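You operate a simulated robot arm through the tools that you are given. There is no shell and no other tool. Be economical: measure what you need, move in short steps, check, and stop when the job is done.

You are at the controls of a simulated robot arm. One attempt, no reset.

JOB
Put things in order on the top of the mending bench. At the end: the black weight is on the grey backing board; the yellow wax pad is on the beige board; the purple sachet stands where the black weight stood; the clear ink bottle stands where the purple sachet stood; whatever was shut is shut again. Leave all else as you found it, and nothing knocked over.
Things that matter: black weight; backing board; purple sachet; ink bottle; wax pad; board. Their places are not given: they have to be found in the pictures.

It is judged by the outcome, as a careful person would: the job done as asked, and still so three seconds after it is handed in. It fails if anything else is knocked over, pushed out of place, dropped, spilled or broken.

ROBOT AND FRAMES
A 7-joint arm with a two-finger parallel gripper, fixed in place. Base frame: the origin is at the foot of the arm, x ahead of it, y to its left, z up; the work surface is at about z = 85. Units: cm, degrees, N and s.
With the tool pointing down near the work surface it reaches from about 30 to 70 cm from the base axis. Its first joint turns from -66.0 to 66.0 degrees. Payload 1.57 kg.
The TCP is the grasp point between the finger pads, 3 cm short of the fingertips. In the tool frame z runs along the fingers and y along their closing line. Largest opening 11 cm; finger width 2.4, thickness 1.2; the body of the gripper, 4.8 by 11.2 cm, starts 7.8 cm behind the TCP.
Orientation is told as [roll, pitch, yaw] about the base's x, y, z axes, in that order, counted from this pose: with the fingers straight down and closing along the base's y, the tool's x points along the base's -x, its y along +y and its z along -z.

CONTROLS
- The arm moves only by the tool apply_moves. Its argument "commands" is a list of rows, each a list of 3 entries, a list of its own where there are three numbers: the shift along the tool's x, y, z in units of 30 mm (1.0 is 30 mm), then the turn, a rotation vector about the tool's x, y, z in units of 6 degrees (1.0 is 6 degrees), then the opening in per cent of the stroke, from 0 (shut) to 100 (fully open). In form: [[[x, y, z], [rx, ry, rz], grip], ...]. A call has 1 to 20 rows; each row shifts and turns the commanded pose from where the row before left it, along the tool's axes as they then stand. A call with a number of a shift or a turn outside -1 to 1 is refused whole. A row lasts 0.2 s, in which the tool goes at most 5 cm and 8.6 degrees; a call with a longer step from one row to the next is refused whole, and so is a gripper value outside its range. A pose out of reach is approached as far as the arm can. The call stops where the force on the tool passes 40 N (or 10 N more than at its start, if that is more) or the arm is blocked; 0.2 s more then pass. The fingers move at their own pace (about 10.8 cm/s each) and stop on an object; they squeeze with about 40 N. The grip force told is the motor's: it shows also when the fingers shut on nothing. Time passes only in rows, and 0.2 s behind the last, so rows that do not move let the fingers close. It gives the time, the measured TCP pose, the force on the tool (base axes), the opening and the grip force at its end, in the units of the frame above (readings bear some noise).
- Cameras (640 x 400 px; columns grow to the right, rows downward): "scene" is fixed at [17.31, -41.22, 138.72]; the picture's right is [0.60, -0.80, 0.00], its down [-0.58, -0.43, -0.69] and it looks along [0.55, 0.41, -0.72] (base axes); focal length 223 px, centre (320, 200). "wrist" rides on the gripper at [-3.6, 0, -8] in the tool frame; the picture's right is [0.00, -1.00, 0.00], its down [0.97, 0.00, -0.24] and it looks along [0.24, 0.00, 0.97] (tool axes); focal length 218 px, centre (320, 200).
- capture(camera): a new picture of that camera. No time passes.
- locate(camera, pixels): there is no depth. For up to 12 entries [column, row, z] of the newest picture of that camera ("zoom" is the newest enlarged one), the place [x, y] in the base frame at which the ray of that pixel passes the height z, good to about 0.3 cm. No time passes.
- zoom(camera, box): a new picture of the part [left, top, right, bottom] of that camera's present view, enlarged. No time passes.
- sign_off(): hands the job in; it is judged then, once.

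Keep the steps short. Do not move on a guess: measure, check each grasp and each placing, and mend mistakes. In all there are 80 turns and 38 pictures (those below and enlarged ones count). Leave the gripper open and the arm clear of the work at the hand-in unless told otherwise, and finish with a single line.

The tools are called after "Emit:" as name(argument=value, ...) on one line, values as JSON. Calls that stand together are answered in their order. apply_moves: Moves the arm, as the interface text tells. Its arguments: {"type":"object","properties":{"commands":{"type":"array","items":{"type":"array"}}},"required":["commands"]} The other tools are called the same way: capture (camera) takes a picture; locate (camera, pixels) gives the place at which the rays of pixels pass given heights; zoom (camera, box) takes an enlarged picture of a part of a camera's view; sign_off () hands the job in.

At the start:

```text
t: 0.0
ee_pos: [48.85, 2.45, 110.51]
tcp_rot: [-0.1, 0.0, 0.1]
force: [0.4, 0.1, 0.4]
finger_gap: 11.02
grasp_force: 0.0
```

scene: 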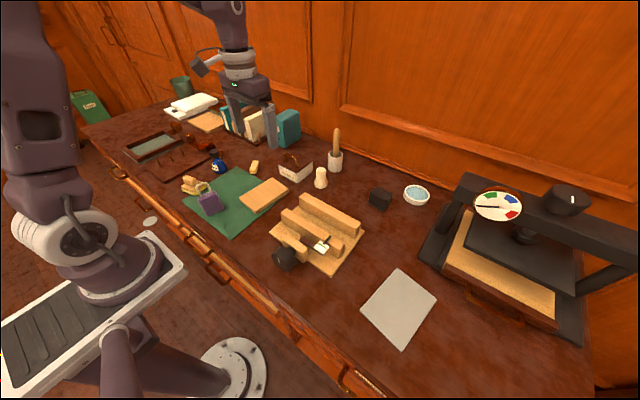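
wrist: 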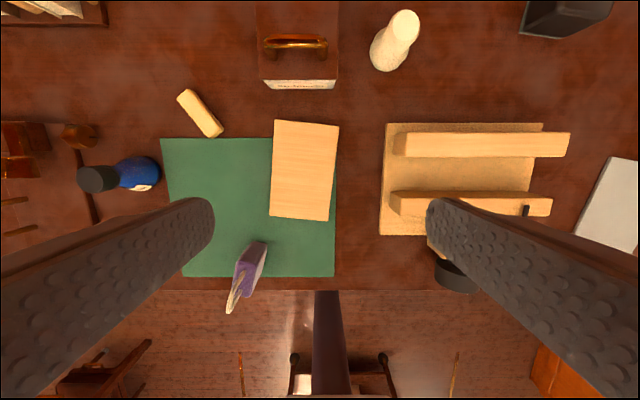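

I see the bench, the purple sachet on the green mat, a black cube near (380,198), a black cylinder near (285,258), and a grey board near (398,308). I'll enlarge parts of the scene to identify each object.

Emit:
zoom(camera="scene", box=[100, 80, 260, 220])

Emit:
zoom(camera="scene", box=[220, 120, 440, 280])

Emit:
zoom(camera="scene", box=[340, 160, 640, 360])

```text
2.86 times, centred on (180, 150) of scene
```

zoom: 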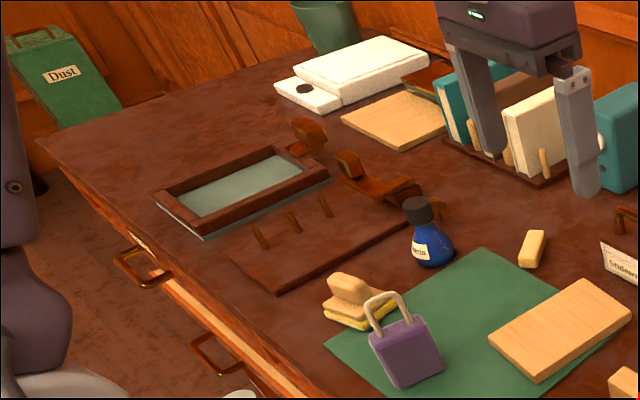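

```text
2.50 times, centred on (330, 200) of scene
```

zoom: 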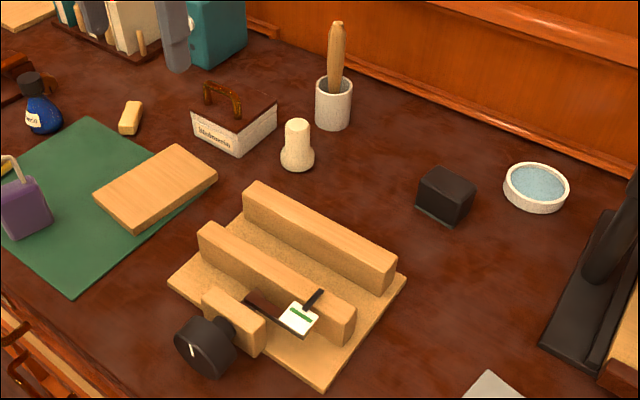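

```text
2.00 times, centred on (490, 260) of scene
```

zoom: 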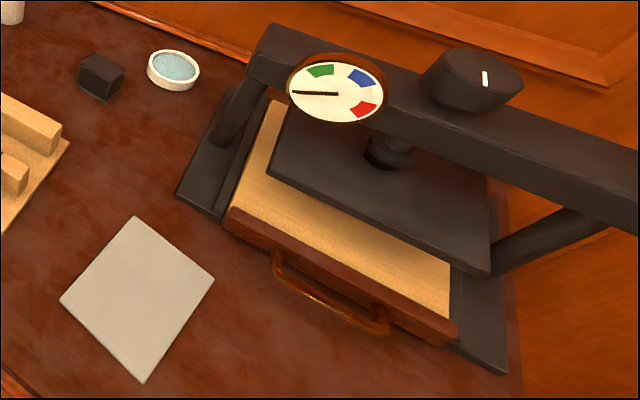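

The black cube looks like the weight. I can't see a clear ink bottle yet, so I'll enlarge the labels and the small yellow things.

Emit:
zoom(camera="scene", box=[265, 140, 329, 190])

Emit:
zoom(camera="scene", box=[176, 145, 264, 215])

Emit:
zoom(camera="wrist", box=[60, 0, 340, 175])

```text
8.00 times, centred on (297, 165) of scene
```

zoom: 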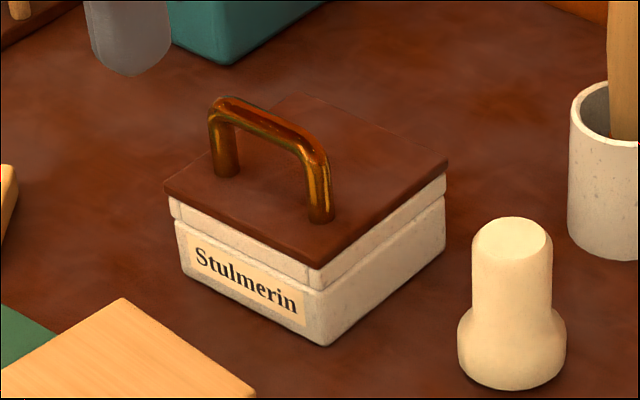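

```text
5.71 times, centred on (220, 180) of scene
```

zoom: 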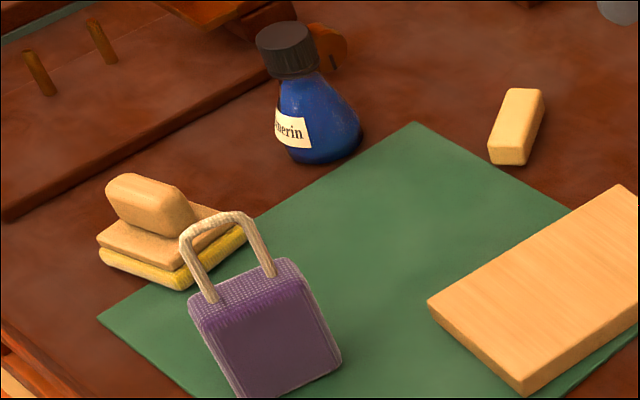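

```text
2.29 times, centred on (200, 88) of wrist
```

zoom: 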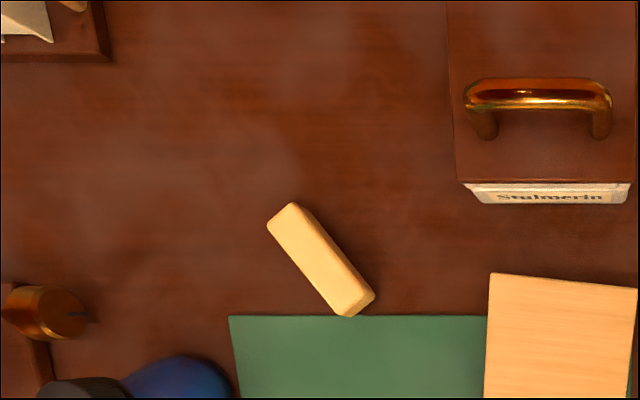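

I'll look at the far left and at the press more closely.

Emit:
zoom(camera="scene", box=[120, 85, 248, 165])

Emit:
zoom(camera="wrist", box=[60, 120, 350, 320])

Emit:
locate(camera="scene", pixels=[[380, 208, 85], [398, 308, 85], [210, 212, 85], [219, 170, 85], [254, 168, 86], [195, 190, 86], [265, 196, 86], [207, 121, 86], [295, 165, 91], [320, 186, 85], [500, 275, 90], [285, 257, 88]])

```text
5.00 times, centred on (184, 125) of scene
```

zoom: 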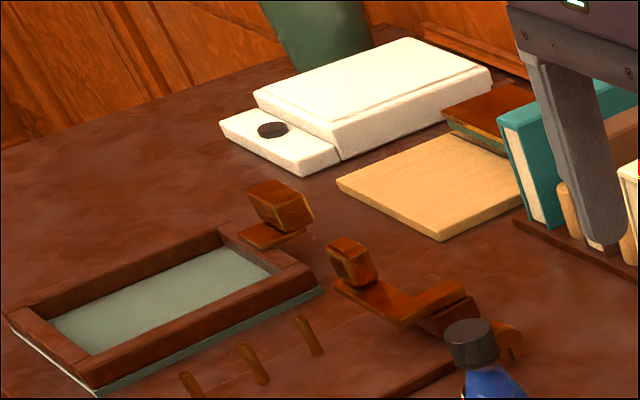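

```text
2.00 times, centred on (205, 220) of wrist
```

zoom: 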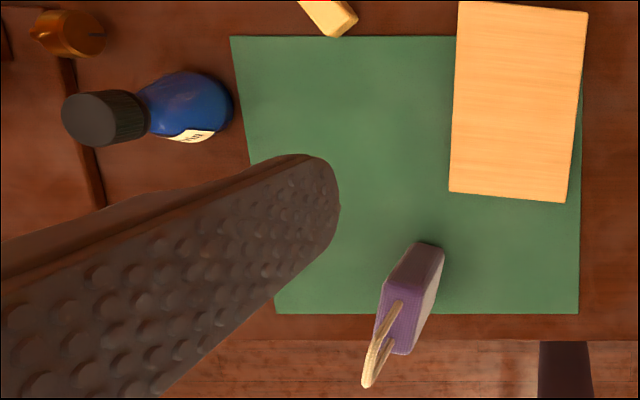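

```text
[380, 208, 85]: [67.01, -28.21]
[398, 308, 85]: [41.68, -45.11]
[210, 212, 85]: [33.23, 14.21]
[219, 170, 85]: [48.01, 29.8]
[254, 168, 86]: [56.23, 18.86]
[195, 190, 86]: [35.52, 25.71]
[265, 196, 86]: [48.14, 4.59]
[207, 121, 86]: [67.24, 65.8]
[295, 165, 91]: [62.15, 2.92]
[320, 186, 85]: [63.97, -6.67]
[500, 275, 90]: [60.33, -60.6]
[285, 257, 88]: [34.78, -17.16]
```

The weight is at about (67,-28) and the grey board at about (42,-45). There are two yellow candidates, (56,19) and (35.5,25.7), so I'll bring the wrist camera over that area at height.

Emit:
apply_moves(commands=[[[0.2, 1, 0.2], [0, 0, 0], 100], [[0.2, 1, 0.2], [0, 0, 0], 100], [[0.2, 1, 0.2], [0, 0, 0], 100], [[0.2, 1, 0.2], [0, 0, 0], 100], [[0.2, 1, 0.2], [0, 0, 0], 100], [[0.2, 1, 0.2], [0, 0, 0], 100], [[0, 0.8, 0], [0, 0, 0], 100]])

Emit:
capture(camera="wrist")

```text
t: 1.6
ee_pos: [45.27, 22.77, 106.85]
tcp_rot: [0.0, 0.0, -0.1]
force: [0.9, 0.0, -0.5]
finger_gap: 11.0
grasp_force: 0.1
```

```text
27 pictures are left
```

wrist: 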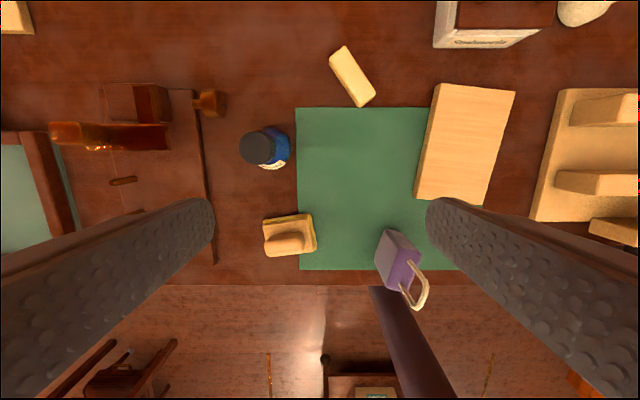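

Emit:
zoom(camera="wrist", box=[220, 100, 348, 270])

Emit:
locate(camera="wrist", pixels=[[352, 76, 86.5], [288, 235, 86], [316, 252, 86], [264, 220, 86], [398, 250, 90], [265, 147, 94], [274, 158, 86], [440, 90, 86.3], [515, 93, 86.3], [415, 197, 86.3], [487, 205, 86.3], [288, 243, 90]])

```text
2.35 times, centred on (284, 185) of wrist
```

zoom: 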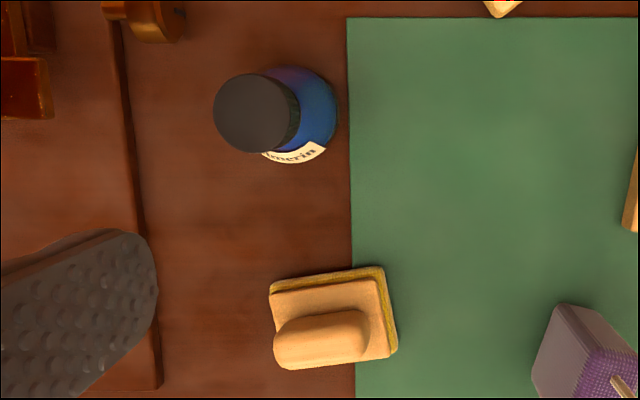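

```text
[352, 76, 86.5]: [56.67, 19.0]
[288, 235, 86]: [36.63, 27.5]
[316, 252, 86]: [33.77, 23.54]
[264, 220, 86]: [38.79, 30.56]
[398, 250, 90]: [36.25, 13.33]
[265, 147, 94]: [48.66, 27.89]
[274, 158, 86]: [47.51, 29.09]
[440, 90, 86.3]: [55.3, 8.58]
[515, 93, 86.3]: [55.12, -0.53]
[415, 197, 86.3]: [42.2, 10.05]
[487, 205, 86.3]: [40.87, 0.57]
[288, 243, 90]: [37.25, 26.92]
```

The handled item at (36,27) has a yellow pad under a wood back. I'll check the bottle's glass and label, and both yellow items, at high zoom.

Emit:
zoom(camera="scene", box=[206, 148, 238, 176])

Emit:
zoom(camera="wrist", box=[240, 115, 304, 175])

```text
14.29 times, centred on (222, 162) of scene
```

zoom: 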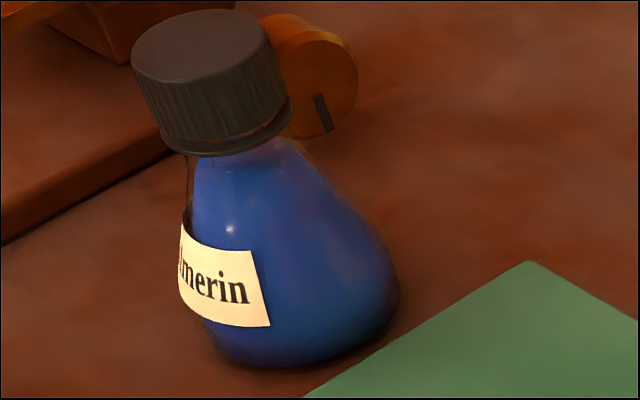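

```text
6.67 times, centred on (272, 145) of wrist
```

zoom: 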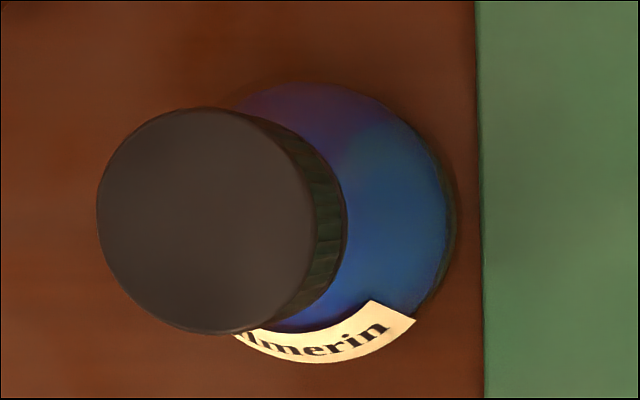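

The bottle is clear glass with blue ink, so it is the ink bottle, and nothing else of its kind shows. The handled yellow pad I take as the wax pad, and the light-wood board at (48,4.6) as the beige board. Next I'll measure the pad's corners and the sachet.

Emit:
locate(camera="wrist", pixels=[[262.7, 221.2, 87.5], [310.8, 213.1, 86.5], [316.8, 248.8, 86.5], [266.1, 257.3, 87.5], [265, 245, 90], [300, 232, 90], [303, 248, 90], [268, 257, 90], [297, 108, 85], [299, 270, 85]])

Emit:
zoom(camera="wrist", box=[360, 215, 440, 315])

```text
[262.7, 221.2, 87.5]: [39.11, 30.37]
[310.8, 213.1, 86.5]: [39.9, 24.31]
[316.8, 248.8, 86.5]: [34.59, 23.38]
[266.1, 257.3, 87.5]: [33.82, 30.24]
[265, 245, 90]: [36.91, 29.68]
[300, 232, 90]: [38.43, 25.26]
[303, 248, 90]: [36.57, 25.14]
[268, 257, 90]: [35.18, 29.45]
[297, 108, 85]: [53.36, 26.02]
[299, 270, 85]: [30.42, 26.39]
```

```text
4.00 times, centred on (400, 265) of wrist
```

zoom: 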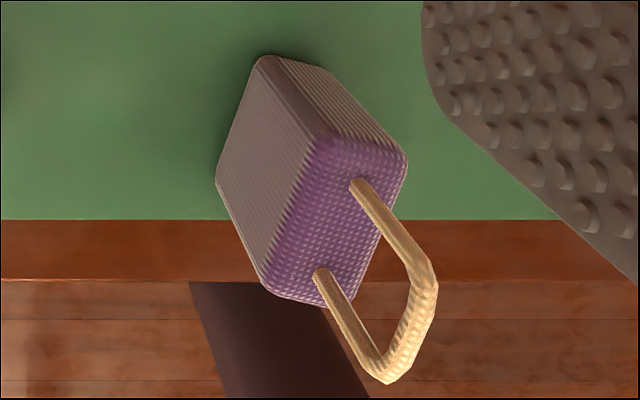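

The pad centre is about (36.8, 26.9), turned roughly +10°, and about 6.5 cm across. I'll descend above it with the closing line across its length and take a look before going low.

Emit:
apply_moves(commands=[[[0.57, 0.28, 0.6], [0, 0, 0], 100], [[0.57, 0.28, 0.6], [0, 0, 0], 100], [[0.57, 0.28, 0.6], [0, 0, 0], 100], [[0.57, 0.28, 0.6], [0, 0, 0], 100], [[0.55, 0.26, 0.6], [0, 0, 0], 100], [[0, 0, 0.6], [0, 0, -0.85], 100], [[0, 0, 0.4], [0, 0, -0.85], 100], [[0, 0, 0], [0, 0, 0], 100]])

Emit:
capture(camera="wrist")

```text
t: 3.4
ee_pos: [36.66, 26.97, 94.69]
tcp_rot: [0.1, 0.0, 10.2]
force: [0.0, -0.3, 0.5]
finger_gap: 10.99
grasp_force: 0.1
```

```text
22 pictures are left
```

wrist: 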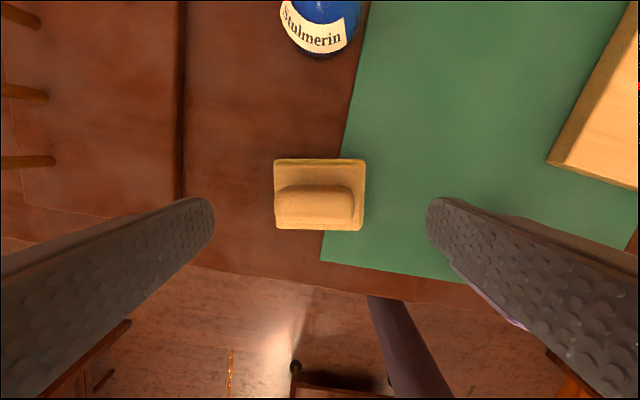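

The pad is square to the fingers and centred (columns 274–366). I'll check its fore-aft centre against the TCP.

Emit:
locate(camera="wrist", pixels=[[275, 159, 86.5], [365, 159, 86.5], [363, 231, 87], [276, 229, 88], [320, 187, 90]])

```text
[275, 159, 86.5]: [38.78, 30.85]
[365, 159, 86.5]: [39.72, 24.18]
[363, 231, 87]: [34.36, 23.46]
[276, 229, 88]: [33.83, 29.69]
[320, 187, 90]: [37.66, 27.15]
```

The centre is (36.7, 27.0), which matches the TCP. I'll go down and close.

Emit:
apply_moves(commands=[[[0, 0, 0.7], [0, 0, 0], 100], [[0, 0, 0.7], [0, 0, 0], 100], [[0, 0, 0.5], [0, 0, 0], 100], [[0, 0, 0], [0, 0, 0], 70], [[0, 0, 0], [0, 0, 0], 50], [[0, 0, 0], [0, 0, 0], 50], [[0, 0, 0], [0, 0, 0], 50]])

```text
t: 5.0
ee_pos: [36.49, 26.94, 89.17]
tcp_rot: [0.0, 0.1, 10.2]
force: [-0.6, -0.4, -1.0]
finger_gap: 6.91
grasp_force: 39.6
```

It is held (gap 6.9 cm, 40 N). I'll lift it and carry it to over the board centre at about (48.3, 4.7).

Emit:
apply_moves(commands=[[[0, 0, -0.5], [0, 0, 0], 50], [[0, 0, -1], [0, 0, 0], 50], [[0, 0, -1], [0, 0, 0], 50], [[0, 0, -1], [0, 0, 0], 50], [[-0.29, -0.88, -0.3], [0, 0, 0], 50], [[-0.29, -0.88, 0], [0, 0, 0], 50], [[-0.29, -0.88, 0], [0, 0, 0], 50], [[-0.29, -0.88, 0], [0, 0, 0], 50], [[-0.29, -0.88, 0], [0, 0, 0], 50], [[-0.29, -0.88, 0], [0, 0, 0], 50], [[-0.29, -0.88, 0], [0, 0, 0], 50], [[-0.29, -0.88, 0], [0, 0, 0], 50], [[-0.29, -0.88, 0], [0, 0, 0], 50], [[0, 0, 0], [0, 0, 0], 50]])

Emit:
capture(camera="wrist")

```text
t: 8.0
ee_pos: [48.7, 5.21, 100.82]
tcp_rot: [0.0, -0.1, 10.0]
force: [0.4, 0.7, -0.7]
finger_gap: 6.9
grasp_force: 40.3
```

```text
21 pictures are left
```

wrist: 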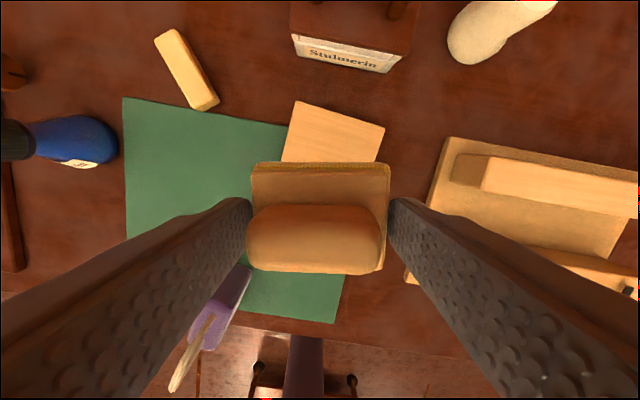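

Emit:
locate(camera="wrist", pixels=[[296, 101, 86.5], [385, 128, 86.5], [436, 148, 86], [408, 280, 86]])

```text
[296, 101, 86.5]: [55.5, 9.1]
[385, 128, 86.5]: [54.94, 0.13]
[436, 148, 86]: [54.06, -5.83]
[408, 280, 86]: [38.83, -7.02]
```

The board centre is about (48.4, 4.9) and its turn is about -4°. I'll turn the pad 14° to line it up, go down to just above, then feel for contact in small steps.

Emit:
apply_moves(commands=[[[0, -0.1, 0.5], [0, 0, 1], 50], [[0, 0, 0.5], [0, 0, 1], 50], [[0, 0, 0.5], [0, 0, 0.33], 50], [[0, 0, 0.7], [0, 0, 0], 50], [[0, 0, 0.6], [0, 0, 0], 50], [[0, 0, 0], [0, 0, 0], 50], [[0, 0, 0.07], [0, 0, 0], 50]])

Emit:
zoom(camera="scene", box=[200, 140, 330, 240])

```text
t: 9.6
ee_pos: [48.43, 4.71, 91.99]
tcp_rot: [-0.1, -0.1, -3.8]
force: [1.0, -0.3, -1.5]
finger_gap: 6.91
grasp_force: 39.7
```

```text
4.00 times, centred on (265, 190) of scene
```

zoom: 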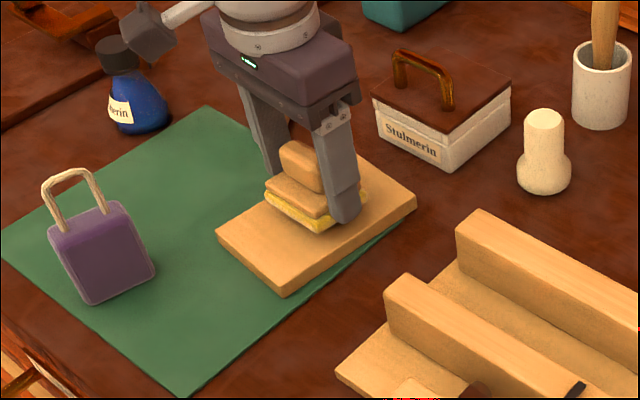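

It is close above the board and well centred. I'll lower it by millimetres.

Emit:
apply_moves(commands=[[[0, 0, 0.08], [0, 0, 0], 50], [[0, 0, 0.08], [0, 0, 0], 50], [[0, 0, 0.0], [0, 0, 0], 50]])

```text
t: 10.4
ee_pos: [48.65, 4.73, 91.5]
tcp_rot: [-0.1, 0.0, -3.8]
force: [-0.2, 0.3, -1.1]
finger_gap: 6.93
grasp_force: 39.6
```

Emit:
apply_moves(commands=[[[0, 0, 0.08], [0, 0, 0], 50], [[0, 0, 0.0], [0, 0, 0], 50]])

```text
t: 11.0
ee_pos: [48.6, 4.65, 91.36]
tcp_rot: [0.0, 0.0, -3.9]
force: [-0.3, -0.6, 0.6]
finger_gap: 6.9
grasp_force: 40.1
```

Emit:
apply_moves(commands=[[[0, 0, 0.08], [0, 0, 0], 50], [[0, 0, 0.0], [0, 0, 0], 50]])

Emit:
apply_moves(commands=[[[0, 0, 0.06], [0, 0, 0], 50], [[0, 0, 0.0], [0, 0, 0], 50]])

Emit:
zoom(camera="scene", box=[240, 155, 310, 215])

```text
t: 11.6
ee_pos: [48.58, 4.71, 91.0]
tcp_rot: [0.0, -0.1, -3.7]
force: [-1.8, 1.0, 13.7]
finger_gap: 6.89
grasp_force: 39.7
```

```text
t: 12.2
ee_pos: [48.68, 4.68, 90.84]
tcp_rot: [-0.1, -0.2, -3.8]
force: [-1.7, -2.7, 25.8]
finger_gap: 6.9
grasp_force: 40.3
```

```text
6.67 times, centred on (275, 185) of scene
```

zoom: 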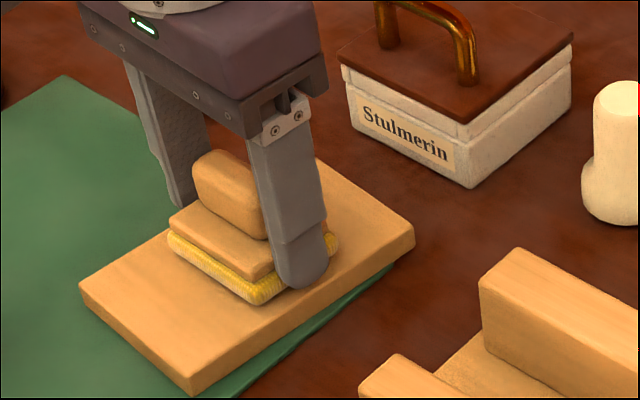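

The pad is in contact (26 N) and sits on the board. I'll ease up, open and rise.

Emit:
apply_moves(commands=[[[0, 0, -0.06], [0, 0, 0], 50], [[0, 0, 0], [0, 0, 0], 75], [[0, 0, 0], [0, 0, 0], 95], [[0, 0, -0.5], [0, 0, 0], 95], [[0, 0, -1], [0, 0, 0], 100], [[0, 0, -1], [0, 0, 0], 100], [[0, 0, -1], [0, 0, 0], 100], [[0, 0, -1], [0, 0, 0], 100], [[0, 0, 0], [0, 0.0, -0.62], 100]])

```text
t: 14.2
ee_pos: [48.71, 4.82, 104.52]
tcp_rot: [-0.1, 0.1, 0.0]
force: [0.7, 0.7, -0.2]
finger_gap: 11.0
grasp_force: 0.1
```

The pad is released. Now I'll go toward the weight at (67,-28) with a look from about (57,-25).

Emit:
apply_moves(commands=[[[-0.27, -1, 0], [0, 0, 0], 100], [[-0.27, -1, 0], [0, 0, 0], 100], [[-0.27, -1, 0], [0, 0, 0], 100], [[-0.27, -1, 0], [0, 0, 0], 100], [[-0.27, -1, 0], [0, 0, 0], 100], [[-0.27, -1, 0], [0, 0, 0], 100], [[-0.27, -1, 0], [0, 0, 0], 100], [[-0.27, -1, 0], [0, 0, 0], 100], [[-0.27, -1, 0], [0, 0, 0], 100], [[-0.27, -1, 0], [0, 0, 0], 100], [[0, 0, 0], [0, 0, 0], 100]])

Emit:
capture(camera="wrist")

```text
t: 16.6
ee_pos: [56.69, -25.08, 104.58]
tcp_rot: [0.1, 0.1, -0.1]
force: [-1.2, 0.0, 0.0]
finger_gap: 11.01
grasp_force: 0.0
```

```text
18 pictures are left
```

wrist: 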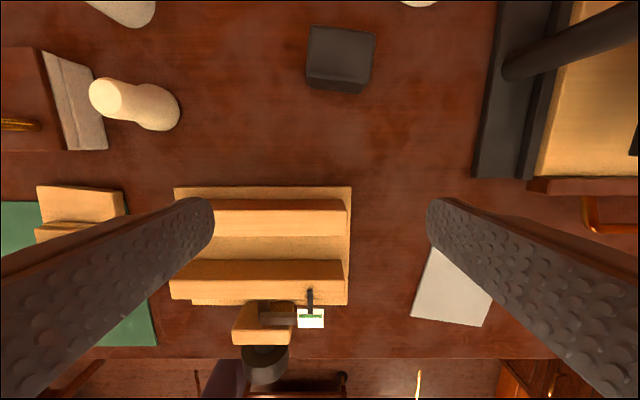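

The weight is in view: the top face has corners (310,25), (376,31), (371,85), (306,78). I'll measure it and the grey board.

Emit:
zoom(camera="wrist", box=[290, 10, 390, 110])

Emit:
locate(camera="wrist", pixels=[[310, 25, 89], [376, 31, 89], [371, 85, 89], [306, 78, 89], [307, 89, 85], [360, 94, 85], [433, 247, 85.5], [412, 317, 85.5], [481, 327, 85.5], [492, 298, 85.5], [500, 165, 85]])

Emit:
locate(camera="scene", pixels=[[396, 269, 85.5], [437, 298, 85.5], [402, 349, 85.5], [360, 309, 85.5], [372, 206, 85], [385, 211, 85], [370, 192, 89], [392, 192, 89], [388, 202, 89], [384, 186, 89]])

```text
4.00 times, centred on (340, 60) of wrist
```

zoom: 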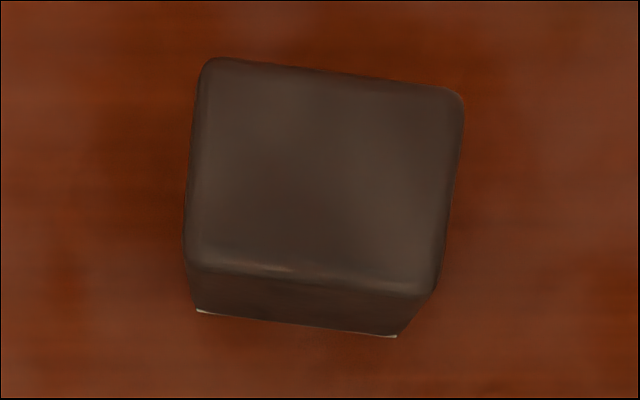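

```text
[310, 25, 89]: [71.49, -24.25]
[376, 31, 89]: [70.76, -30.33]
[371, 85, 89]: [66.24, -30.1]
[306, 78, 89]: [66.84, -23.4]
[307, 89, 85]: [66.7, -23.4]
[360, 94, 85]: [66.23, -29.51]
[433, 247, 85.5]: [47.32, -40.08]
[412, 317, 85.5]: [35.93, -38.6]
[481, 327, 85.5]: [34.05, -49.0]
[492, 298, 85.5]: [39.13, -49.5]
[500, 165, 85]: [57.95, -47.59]
```

```text
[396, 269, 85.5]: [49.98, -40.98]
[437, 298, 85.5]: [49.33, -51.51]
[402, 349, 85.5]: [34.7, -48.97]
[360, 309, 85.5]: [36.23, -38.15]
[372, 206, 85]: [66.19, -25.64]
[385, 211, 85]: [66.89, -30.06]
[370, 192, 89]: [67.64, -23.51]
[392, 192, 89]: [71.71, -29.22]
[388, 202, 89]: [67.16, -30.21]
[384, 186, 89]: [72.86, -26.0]
```

The weight is about 6 × 4.6 × 4.5 cm, centred near (68.8, -27.0) and turned about -6°. I'll approach above it and see whether the arm reaches.

Emit:
apply_moves(commands=[[[-0.8, -0.13, 0.4], [0, 0, 0], 100], [[-0.8, -0.13, 0.4], [0, 0, 0], 100], [[-0.8, -0.13, 0.4], [0, 0, 0], 100], [[-0.8, -0.13, 0.4], [0, 0, 0], 100], [[-0.83, -0.12, 0.4], [0, 0, 0], 100], [[0, 0, 0.2], [0, 0, 0.95], 100], [[0, 0, 0], [0, 0, 0], 100]])

Emit:
capture(camera="wrist")

```text
t: 18.2
ee_pos: [62.02, -25.87, 100.62]
tcp_rot: [0.0, 0.1, -5.8]
force: [-0.1, 0.3, 0.7]
finger_gap: 10.99
grasp_force: 0.0
out of reach, approached as far as the arm can: row 3, 4, 5
```

```text
16 pictures are left
```

wrist: 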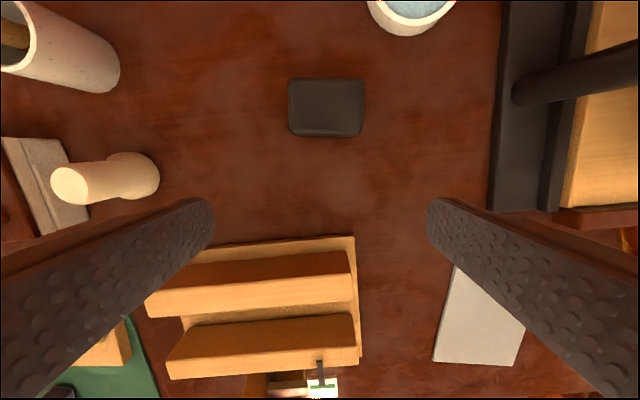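

The arm stops at about r = 67 with the tool straight down. I'll tilt the fingers outward about 24° (turn about tool y, negative) and then try reaching on; first I'll re-measure the weight.

Emit:
locate(camera="wrist", pixels=[[290, 79, 89.5], [363, 80, 89.5], [363, 136, 89.5], [289, 133, 89.5], [296, 135, 85], [360, 138, 85], [330, 108, 89.5], [410, 35, 86]])

Emit:
apply_moves(commands=[[[0, 0, 0], [0, -1, 0], 100], [[0, 0, 0], [0, -1, 0], 100], [[0, 0, 0], [0, -1, 0], 100], [[0, 0, 0], [0, -1, 0], 100], [[0, 0, 0], [0, 0, 0], 100]])

```text
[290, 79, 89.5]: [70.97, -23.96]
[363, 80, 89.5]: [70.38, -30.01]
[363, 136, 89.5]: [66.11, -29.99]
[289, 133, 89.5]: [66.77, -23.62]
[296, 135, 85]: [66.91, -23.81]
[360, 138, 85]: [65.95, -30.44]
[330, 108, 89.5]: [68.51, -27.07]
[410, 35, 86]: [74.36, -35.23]
```

```text
t: 19.4
ee_pos: [61.93, -25.86, 100.81]
tcp_rot: [0.0, -24.0, -5.8]
force: [0.6, 0.1, -0.7]
finger_gap: 10.99
grasp_force: 0.0
```

Tilted -24°. The weight centre is (68.5, -26.9). I'll move forward and down to above it.

Emit:
apply_moves(commands=[[[-0.31, -0.03, 0.67], [0, 0, 0], 100], [[-0.31, -0.03, 0.67], [0, 0, 0], 100], [[-0.31, -0.03, 0.67], [0, 0, 0], 100], [[-0.31, -0.03, 0.67], [0, 0, 0], 100], [[0, 0, 0], [0, 0, 0], 100]])

Emit:
capture(camera="wrist")

```text
t: 20.6
ee_pos: [68.52, -26.84, 94.77]
tcp_rot: [0.1, -24.0, -5.8]
force: [0.3, -0.7, 0.0]
finger_gap: 11.01
grasp_force: 0.0
```

```text
15 pictures are left
```

wrist: 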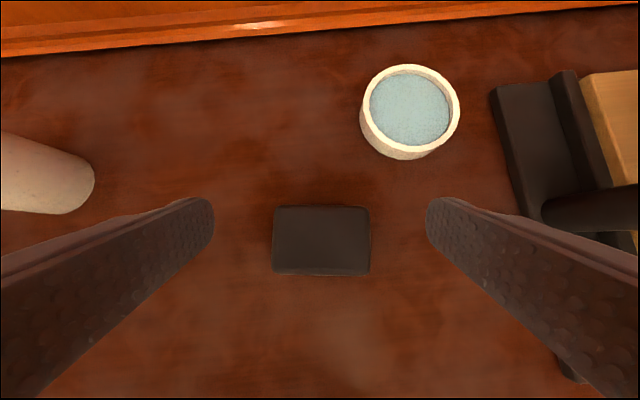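

It is well centred (columns 272–371). The dish is near the right finger, so I'll check its near edge.

Emit:
locate(camera="wrist", pixels=[[405, 160, 85], [375, 145, 85], [362, 110, 87.5], [274, 207, 89.5], [369, 207, 89.5], [368, 274, 89.5], [273, 274, 89.5]])

```text
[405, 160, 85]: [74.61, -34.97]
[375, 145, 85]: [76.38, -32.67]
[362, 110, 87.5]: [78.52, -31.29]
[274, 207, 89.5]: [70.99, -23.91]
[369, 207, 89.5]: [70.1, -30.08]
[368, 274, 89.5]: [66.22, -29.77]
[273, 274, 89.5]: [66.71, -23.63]
```

The dish is clear. I'll go straight down and close.

Emit:
apply_moves(commands=[[[0.265, 0, 0.597], [0, 0, 0], 85], [[0.265, 0, 0.597], [0, 0, 0], 85], [[0.265, 0, 0.57], [0, 0, 0], 85], [[0, 0, 0], [0, 0, 0], 60], [[0, 0, 0], [0, 0, 0], 45], [[0, 0, 0], [0, 0, 0], 45], [[0, 0, 0], [0, 0, 0], 45]])

```text
t: 22.2
ee_pos: [68.31, -26.96, 89.05]
tcp_rot: [0.0, -24.1, -5.9]
force: [0.5, -2.1, 0.7]
finger_gap: 6.19
grasp_force: 40.6
```

Held (gap 6.2). I'll lift 10 cm, draw back along -x, then go across to the grey board, keeping the same tilt.

Emit:
apply_moves(commands=[[[-0.17, 0, -0.38], [0, 0, 0], 45], [[-0.4, 0, -0.9], [0, 0, 0], 45], [[-0.4, 0, -0.9], [0, 0, 0], 45], [[-0.4, 0, -0.9], [0, 0, 0], 45], [[0.914, 0, -0.407], [0, 0, 0], 45], [[0.914, 0, -0.407], [0, 0, 0], 45], [[0.914, 0, -0.407], [0, 0, 0], 45], [[0.914, 0, -0.407], [0, 0, 0], 45], [[0.914, 0, -0.407], [0, 0, 0], 45], [[0.914, 0, -0.407], [0, 0, 0], 45], [[0.914, 0, -0.407], [0, 0, 0], 45], [[0.914, 0, -0.407], [0, 0, 0], 45], [[0, 0, 0], [0, 0, 0], 45]])

Emit:
apply_moves(commands=[[[0, -0.98, 0], [0, 0, 0], 45], [[0, -0.98, 0], [0, 0, 0], 45], [[0, -0.98, 0], [0, 0, 0], 45], [[0, -0.98, 0], [0, 0, 0], 45], [[0, -0.98, 0], [0, 0, 0], 45], [[0, -0.98, 0], [0, 0, 0], 45], [[0, -0.98, 0], [0, 0, 0], 45], [[0, 0, 0], [0, 0, 0], 45]])

Emit:
capture(camera="scene")

Emit:
capture(camera="wrist")

```text
t: 25.0
ee_pos: [44.51, -24.6, 99.14]
tcp_rot: [0.0, -23.9, -5.7]
force: [-1.1, -0.8, -5.5]
finger_gap: 6.16
grasp_force: 39.8
```

```text
t: 26.8
ee_pos: [42.56, -45.05, 99.19]
tcp_rot: [-0.1, -24.0, -5.8]
force: [0.5, -0.8, -6.8]
finger_gap: 6.18
grasp_force: 40.2
```

```text
14 pictures are left
```

scene: 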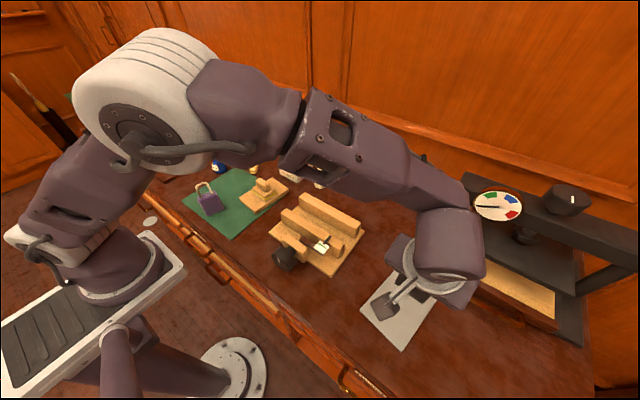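

```text
13 pictures are left
```

wrist: 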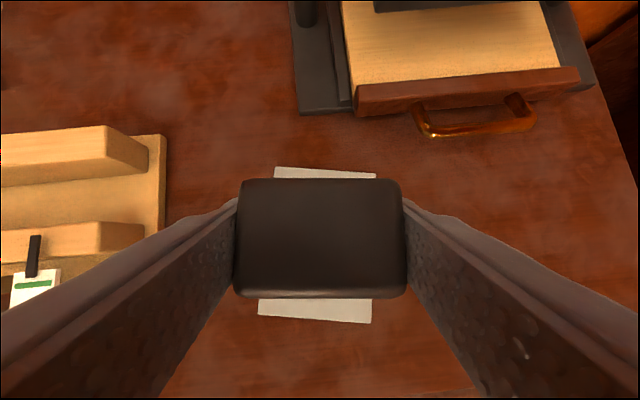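

I'll check the grey board's true corners under the weight.

Emit:
locate(camera="wrist", pixels=[[276, 168, 85.3], [376, 175, 85.3], [258, 316, 85.3], [370, 323, 85.3], [470, 135, 87]])

```text
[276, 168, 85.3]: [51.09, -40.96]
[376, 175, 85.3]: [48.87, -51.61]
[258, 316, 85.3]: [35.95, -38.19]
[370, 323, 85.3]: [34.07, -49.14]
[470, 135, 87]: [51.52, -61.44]
```

The board centre is (42.5, -45.0), directly below. I'll lower to just above it.

Emit:
apply_moves(commands=[[[0.315, 0, 0.7], [0, 0, 0], 45], [[0.315, 0, 0.7], [0, 0, 0], 45], [[0.315, 0, 0.7], [0, 0, 0], 45], [[0.27, 0, 0.6], [0, 0, 0], 45], [[0, 0, 0], [0, 0, 0], 45]])

Emit:
apply_moves(commands=[[[0.027, 0, 0.06], [0, 0, 0], 45], [[0, 0, 0], [0, 0, 0], 45]])

Emit:
apply_moves(commands=[[[0.027, 0, 0.06], [0, 0, 0], 45], [[0, 0, 0], [0, 0, 0], 45]])

```text
t: 28.0
ee_pos: [42.59, -45.14, 90.38]
tcp_rot: [0.0, -24.0, -5.8]
force: [-0.3, -0.5, -6.5]
finger_gap: 6.17
grasp_force: 39.7
```

```text
t: 28.6
ee_pos: [42.59, -45.03, 90.14]
tcp_rot: [0.0, -24.0, -5.8]
force: [-0.3, -1.0, -6.2]
finger_gap: 6.19
grasp_force: 40.4
```

```text
t: 29.2
ee_pos: [42.53, -45.02, 89.91]
tcp_rot: [0.0, -24.1, -5.8]
force: [-0.3, 0.1, -6.0]
finger_gap: 6.19
grasp_force: 40.1
```

Not yet in contact (force z still about -6). I'll continue in 2 mm steps.

Emit:
apply_moves(commands=[[[0.027, 0, 0.06], [0, 0, 0], 45], [[0, 0, 0], [0, 0, 0], 45]])

Emit:
apply_moves(commands=[[[0.027, 0, 0.06], [0, 0, 0], 45], [[0, 0, 0], [0, 0, 0], 45]])

```text
t: 29.8
ee_pos: [42.67, -44.91, 89.68]
tcp_rot: [0.0, -24.0, -5.8]
force: [0.3, -0.1, -6.4]
finger_gap: 6.19
grasp_force: 39.8
```

```text
t: 30.4
ee_pos: [42.57, -45.12, 89.57]
tcp_rot: [0.0, -24.0, -5.9]
force: [-0.7, 2.6, 3.5]
finger_gap: 6.17
grasp_force: 39.7
```

Contact (+3.5 N). I'll release and rise.

Emit:
apply_moves(commands=[[[0, 0, 0], [0, 0, 0], 60], [[0, 0, 0], [0, 0, 0], 85], [[0, 0, 0], [0, 0, 0], 85], [[-0.2, 0, -0.45], [0, 0, 0], 85], [[-0.4, 0, -0.9], [0, 0, 0], 85], [[-0.4, 0, -0.9], [0, 0, 0], 85], [[-0.4, 0, -0.9], [0, 0, 0], 100], [[-0.4, 0, -0.9], [0, 0, 0], 100]])

Emit:
capture(camera="wrist")

```text
t: 32.2
ee_pos: [42.53, -44.89, 103.02]
tcp_rot: [0.0, -24.1, -5.8]
force: [-0.7, -0.2, -0.1]
finger_gap: 10.99
grasp_force: 0.0
```

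```text
12 pictures are left
```

wrist: 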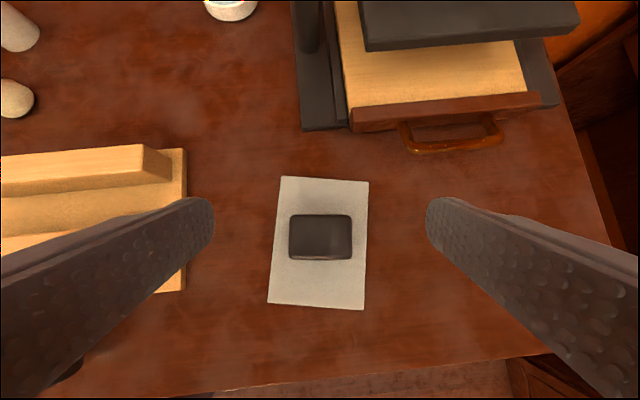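

The weight is on the grey board. Now for the sachet: I'll straighten the tool, go across to it and turn to yaw -25 for a look.

Emit:
apply_moves(commands=[[[0, 0, 0], [0, 1, 0], 100], [[0, 0, 0], [0, 1, 0], 100], [[0, 0, 0], [0, 1, 0], 100], [[0, 0, 0], [0, 1, 0], 100], [[0, 0, 0], [0, 0, 0], 100]])

Emit:
apply_moves(commands=[[[0.105, 0.958, 0], [0, 0, 0], 100], [[0.105, 0.958, 0], [0, 0, 0], 100], [[0.105, 0.958, 0], [0, 0, 0], 100], [[0.105, 0.958, 0], [0, 0, 0], 100], [[0.105, 0.958, 0], [0, 0, 0], 100], [[0.105, 0.958, 0], [0, 0, 0], 100], [[0.105, 0.958, 0], [0, 0, 0], 100], [[0.105, 0.958, 0], [0, 0, 0], 100], [[0.105, 0.958, 0], [0, 0, 0], 100], [[0.105, 0.958, 0], [0, 0, 0], 100], [[0.105, 0.958, 0], [0, 0, 0], 100], [[0.105, 0.958, 0], [0, 0, 0], 100], [[0.105, 0.958, 0], [0, 0, 0], 100], [[0.105, 0.958, 0], [0, 0, 0], 100], [[0.105, 0.958, 0], [0, 0, 0], 100], [[0.105, 0.958, 0], [0, 0, 0], 100], [[0.105, 0.958, 0], [0, 0, 0], 100], [[0.105, 0.958, 0], [0, 0, 0], 100], [[0.105, 0.958, 0], [0, 0, 0], 100], [[0, 0, 0], [0, 0, 0], 100]])

Emit:
apply_moves(commands=[[[0, 0, 0], [0, 0, 1], 100], [[0, 0, 0], [0, 0, 1], 100], [[0, 0, 0], [0, 0, 1], 100], [[0, 0, 0], [0, 0, 0.2], 100], [[0, 0, 0], [0, 0, 0], 100]])

Emit:
capture(camera="wrist")

```text
t: 33.4
ee_pos: [42.5, -44.97, 102.85]
tcp_rot: [-0.1, 0.0, -5.8]
force: [0.5, -0.5, -1.2]
finger_gap: 11.01
grasp_force: 0.1
```

```text
t: 37.6
ee_pos: [42.23, 10.03, 102.64]
tcp_rot: [0.0, 0.0, -5.8]
force: [0.2, -0.6, -0.1]
finger_gap: 11.01
grasp_force: 0.1
```

```text
t: 38.8
ee_pos: [42.1, 9.91, 102.74]
tcp_rot: [0.1, 0.0, -25.0]
force: [0.5, 0.3, 0.6]
finger_gap: 11.01
grasp_force: 0.1
```

```text
11 pictures are left
```

wrist: 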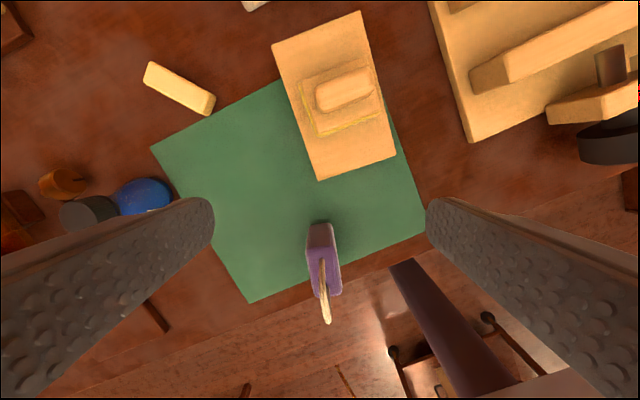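

The sachet is nearly aligned; I'll enlarge it for measurement.

Emit:
zoom(camera="wrist", box=[280, 210, 376, 330])

```text
3.33 times, centred on (328, 270) of wrist
```

zoom: 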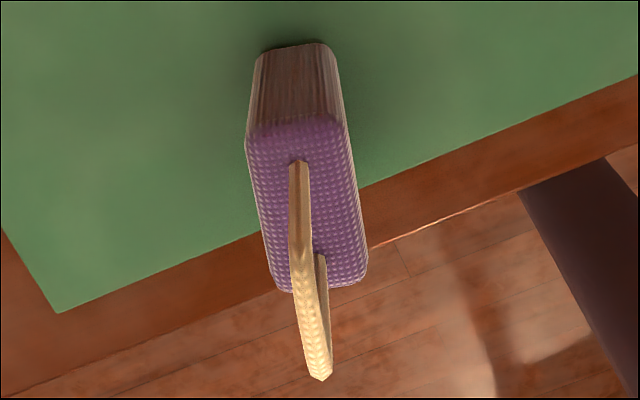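

Emit:
locate(camera="zoom", pixels=[[258, 55, 85.2], [330, 45, 85.2], [248, 128, 91], [345, 124, 91], [365, 282, 91], [272, 292, 91], [296, 123, 90], [296, 123, 91], [296, 123, 92], [294, 50, 85.2], [318, 375, 95]])

```text
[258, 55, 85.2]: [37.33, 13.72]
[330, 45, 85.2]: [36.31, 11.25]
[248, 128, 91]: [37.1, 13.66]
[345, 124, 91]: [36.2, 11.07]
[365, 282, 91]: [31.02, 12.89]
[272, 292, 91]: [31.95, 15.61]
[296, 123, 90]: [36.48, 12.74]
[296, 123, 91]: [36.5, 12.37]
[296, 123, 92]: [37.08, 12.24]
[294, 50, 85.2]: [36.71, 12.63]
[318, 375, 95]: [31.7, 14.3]
```

The sachet footprint centre is (34.1, 13.35), 5.5 × 2.7 cm, yaw -20°, top z 91. I'll set yaw -20 and a 20° outward tilt, which is needed to reach the weight's place, and go above it.

Emit:
apply_moves(commands=[[[0, 0, 0], [0, 0, -0.83], 100], [[0, 0, 0], [0, -1, 0], 100], [[0, 0, 0], [0, -1, 0], 100], [[0, 0, 0], [0, -1, 0], 100], [[0, 0, 0], [0, -0.33, 0], 100], [[0.68, 0.04, -0.25], [0, 0, 0], 100], [[0.68, 0.04, -0.25], [0, 0, 0], 100], [[0.68, 0.04, -0.25], [0, 0, 0], 100], [[0.68, 0.04, -0.25], [0, 0, 0], 100], [[0, 0, 0], [0, 0, 0], 100]])

Emit:
capture(camera="wrist")

```text
t: 41.0
ee_pos: [34.75, 13.91, 103.22]
tcp_rot: [-0.1, -19.8, -20.0]
force: [-0.3, -0.2, 0.9]
finger_gap: 11.0
grasp_force: 0.1
out of reach, approached as far as the arm can: row 9
```

```text
9 pictures are left
```

wrist: 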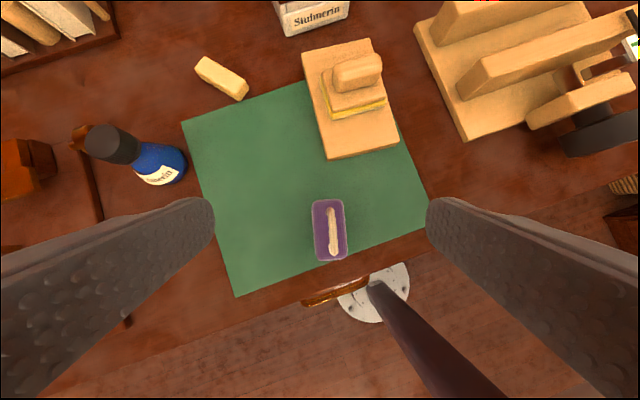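

The sachet sits between the fingers, 0.75 cm to the right. I'll correct and lower part of the way, checking reach.

Emit:
apply_moves(commands=[[[0.231, -0.125, 0.636], [0, 0, 0], 100], [[0.231, -0.125, 0.636], [0, 0, 0], 100], [[0.231, 0, 0.636], [0, 0, 0], 100], [[0, 0, 0], [0, 0, 0], 100]])

```text
t: 42.0
ee_pos: [36.79, 15.58, 99.31]
tcp_rot: [-0.2, -19.7, -20.1]
force: [0.1, 1.4, 0.8]
finger_gap: 11.01
grasp_force: 0.1
out of reach, approached as far as the arm can: row 1, 2, 3
```

Tilt is out of reach this close in. I'll take the sachet with the tool vertical and regrasp it tilted further out, on free bench. Straightening and centring now.

Emit:
apply_moves(commands=[[[0, 0, -0.5], [0, 1, 0], 100], [[0, 0, 0], [0, 1, 0], 100], [[0, 0, 0], [0, 1, 0], 100], [[0, 0, 0], [0, 0.29, 0], 100], [[0, 0, 0], [0, 0, 0], 100]])

```text
t: 43.2
ee_pos: [36.22, 15.56, 100.9]
tcp_rot: [0.0, -0.1, -19.9]
force: [0.8, 0.2, -0.1]
finger_gap: 11.01
grasp_force: 0.0
```

Emit:
apply_moves(commands=[[[0.205, -0.465, 0], [0, 0, 0], 100], [[0.205, -0.465, 0], [0, 0, 0], 100], [[0, 0, 0], [0, 0, 0], 100]])

Emit:
apply_moves(commands=[[[0, 0, 0.8], [0, 0, 0], 100], [[0, 0, 0.8], [0, 0, 0], 100], [[0, 0, 0.8], [0, 0, 0], 100], [[0, 0, 0.8], [0, 0, 0], 100], [[0, 0, 0.6], [0, 0, 0], 100], [[0, 0, 0], [0, 0, 0], 100]])

```text
t: 44.0
ee_pos: [34.24, 13.39, 100.85]
tcp_rot: [0.0, -0.2, -20.0]
force: [-0.7, 0.0, 0.9]
finger_gap: 11.05
grasp_force: 0.0
```

```text
t: 45.4
ee_pos: [34.1, 13.4, 89.29]
tcp_rot: [0.1, -0.2, -20.1]
force: [0.2, 0.4, -0.1]
finger_gap: 11.02
grasp_force: 0.0
```

The tool is at (34.1, 13.4, 89.3) and clear of contact. Closing in steps.

Emit:
apply_moves(commands=[[[0, 0, 0], [0, 0, 0], 70], [[0, 0, 0], [0, 0, 0], 45], [[0, 0, 0], [0, 0, 0], 30], [[0, 0, 0], [0, 0, 0], 15], [[0, 0, 0], [0, 0, 0], 15], [[0, 0, 0], [0, 0, 0], 15]])

```text
t: 46.8
ee_pos: [34.19, 13.31, 89.31]
tcp_rot: [0.0, -0.1, -20.1]
force: [-0.7, -1.0, 1.8]
finger_gap: 2.94
grasp_force: 39.0
```

The sachet is held (gap 2.9). I'll lift it and carry it to free bench at about (55,-31).

Emit:
apply_moves(commands=[[[0, 0, -0.6], [0, 0, 0], 15], [[0, 0, -1], [0, 0, 0], 15], [[0, 0, -1], [0, 0, 0], 15], [[0, 0, -1], [0, 0, 0], 15], [[0, 0, -0.4], [0, 0, 0], 15], [[0, 0, 0], [0, 0, 0], 15]])

Emit:
apply_moves(commands=[[[-0.826, -0.822, 0], [0, 0, 0], 15], [[-0.826, -0.822, 0], [0, 0, 0], 15], [[-0.826, -0.822, 0], [0, 0, 0], 15], [[-0.826, -0.822, 0], [0, 0, 0], 15], [[-0.826, -0.822, 0], [0, 0, 0], 15], [[-0.826, -0.822, 0], [0, 0, 0], 15], [[-0.826, -0.822, 0], [0, 0, 0], 15], [[-0.826, -0.822, 0], [0, 0, 0], 15], [[-0.826, -0.822, 0], [0, 0, 0], 15], [[-0.826, -0.822, 0], [0, 0, 0], 15], [[-0.826, -0.822, 0], [0, 0, 0], 15], [[-0.826, -0.822, 0], [0, 0, 0], 15], [[-0.826, -0.822, 0], [0, 0, 0], 15], [[-0.826, -0.822, 0], [0, 0, 0], 15], [[0, 0, 0], [0, 0, 0], 15]])

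Emit:
apply_moves(commands=[[[0, 0, 0.8], [0, 0, 0], 15], [[0, 0, 0.8], [0, 0, 0], 15], [[0, 0, 0.8], [0, 0, 0], 15], [[0, 0, 0.8], [0, 0, 0], 15], [[0, 0, 0], [0, 0, 0], 15]])

Emit:
zoom(camera="scene", box=[300, 170, 460, 310])

```text
t: 48.2
ee_pos: [34.1, 13.35, 101.52]
tcp_rot: [0.0, -0.2, -19.9]
force: [1.4, 0.0, -0.6]
finger_gap: 2.91
grasp_force: 39.0
```

```text
t: 51.4
ee_pos: [54.95, -30.94, 101.6]
tcp_rot: [-0.1, -0.2, -20.1]
force: [0.1, -0.3, 0.2]
finger_gap: 2.93
grasp_force: 38.4
```

```text
t: 52.6
ee_pos: [54.77, -30.95, 92.07]
tcp_rot: [-0.1, -0.3, -20.0]
force: [-0.1, 1.2, 0.0]
finger_gap: 2.92
grasp_force: 38.7
```

```text
2.86 times, centred on (380, 240) of scene
```

zoom: 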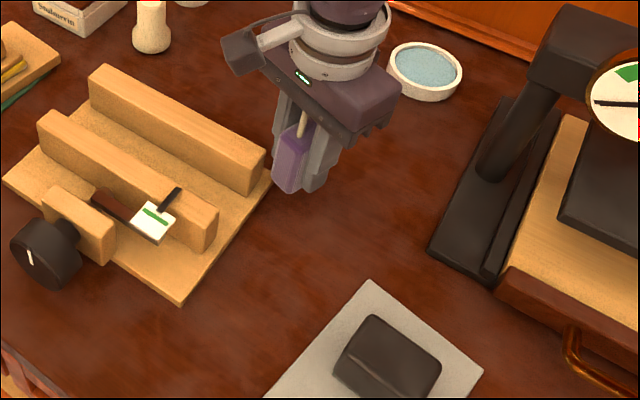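

The sachet is close to the jig's corner, so opening the fingers needs more room. I'll shift it outward to about (58.5,-33.5) first.

Emit:
apply_moves(commands=[[[-0.75, -0.18, 0], [0, 0, 0], 15], [[-0.72, -0.18, 0], [0, 0, 0], 15], [[0, 0, 0], [0, 0, 0], 15]])

Emit:
apply_moves(commands=[[[0, 0, 0.7], [0, 0, 0], 15], [[0, 0, 0.1], [0, 0, 0], 15], [[0, 0, 0], [0, 0, 0], 15]])

```text
t: 53.4
ee_pos: [58.57, -33.7, 91.98]
tcp_rot: [0.0, -0.2, -20.0]
force: [-0.7, 0.0, -0.8]
finger_gap: 2.91
grasp_force: 38.8
```

```text
t: 54.2
ee_pos: [58.61, -33.65, 89.61]
tcp_rot: [0.1, -0.2, -20.1]
force: [0.5, 0.1, -0.5]
finger_gap: 2.94
grasp_force: 39.0
```

Emit:
apply_moves(commands=[[[0, 0, 0.07], [0, 0, 0], 15], [[0, 0, 0], [0, 0, 0], 15]])

Emit:
apply_moves(commands=[[[0, 0, 0.06], [0, 0, 0], 15], [[0, 0, 0], [0, 0, 0], 15]])

```text
t: 54.8
ee_pos: [58.69, -33.52, 89.46]
tcp_rot: [0.1, -0.2, -19.9]
force: [-0.2, -0.6, 0.4]
finger_gap: 2.89
grasp_force: 39.4
```

```text
t: 55.4
ee_pos: [58.68, -33.53, 89.21]
tcp_rot: [-0.1, -0.2, -20.0]
force: [0.1, -0.1, -0.7]
finger_gap: 2.91
grasp_force: 38.9
```

Emit:
apply_moves(commands=[[[0, 0, 0.05], [0, 0, 0], 15], [[0, 0, 0], [0, 0, 0], 15]])

```text
t: 56.0
ee_pos: [58.71, -33.6, 89.01]
tcp_rot: [-0.1, -0.2, -20.0]
force: [-0.8, -0.5, -0.2]
finger_gap: 2.93
grasp_force: 38.9
```

Emit:
apply_moves(commands=[[[0, 0, 0.05], [0, 0, 0], 15], [[0, 0, 0], [0, 0, 0], 15]])

```text
t: 56.6
ee_pos: [58.81, -33.57, 88.96]
tcp_rot: [0.0, -0.3, -20.1]
force: [-1.3, 1.7, 5.1]
finger_gap: 2.9
grasp_force: 38.4
```

Contact. I'll open the fingers to 70 %, then tilt 21° about the grasp point with the sachet standing between the fingers.

Emit:
apply_moves(commands=[[[0, 0, 0], [0, 0, 0], 35], [[0, 0, 0], [0, 0, 0], 55], [[0, 0, 0], [0, 0, 0], 70], [[0, 0, -0.12], [0, 0, 0], 70], [[0, 0, 0], [0, -0.7, 0], 70], [[0, 0, 0], [0, -0.7, 0], 70], [[0, 0, 0], [0, -0.7, 0], 70], [[0, 0, 0], [0, -0.7, 0], 70], [[0, 0, 0], [0, -0.7, 0], 70], [[0, 0, 0], [0, 0, 0], 70]])

Emit:
capture(camera="wrist")

```text
t: 58.8
ee_pos: [58.76, -33.58, 89.27]
tcp_rot: [0.1, -21.3, -20.0]
force: [0.3, -0.7, 1.0]
finger_gap: 7.7
grasp_force: 0.0
```

```text
7 pictures are left
```

wrist: 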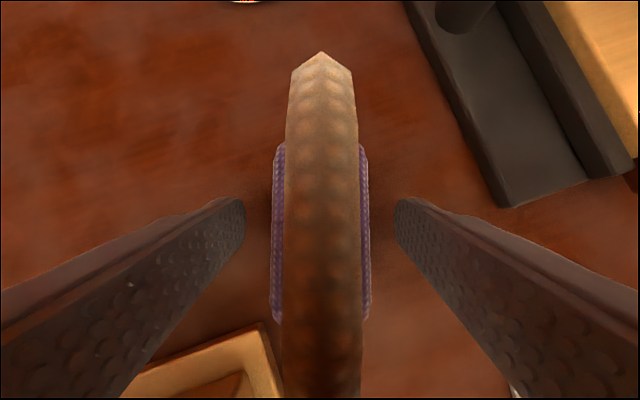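

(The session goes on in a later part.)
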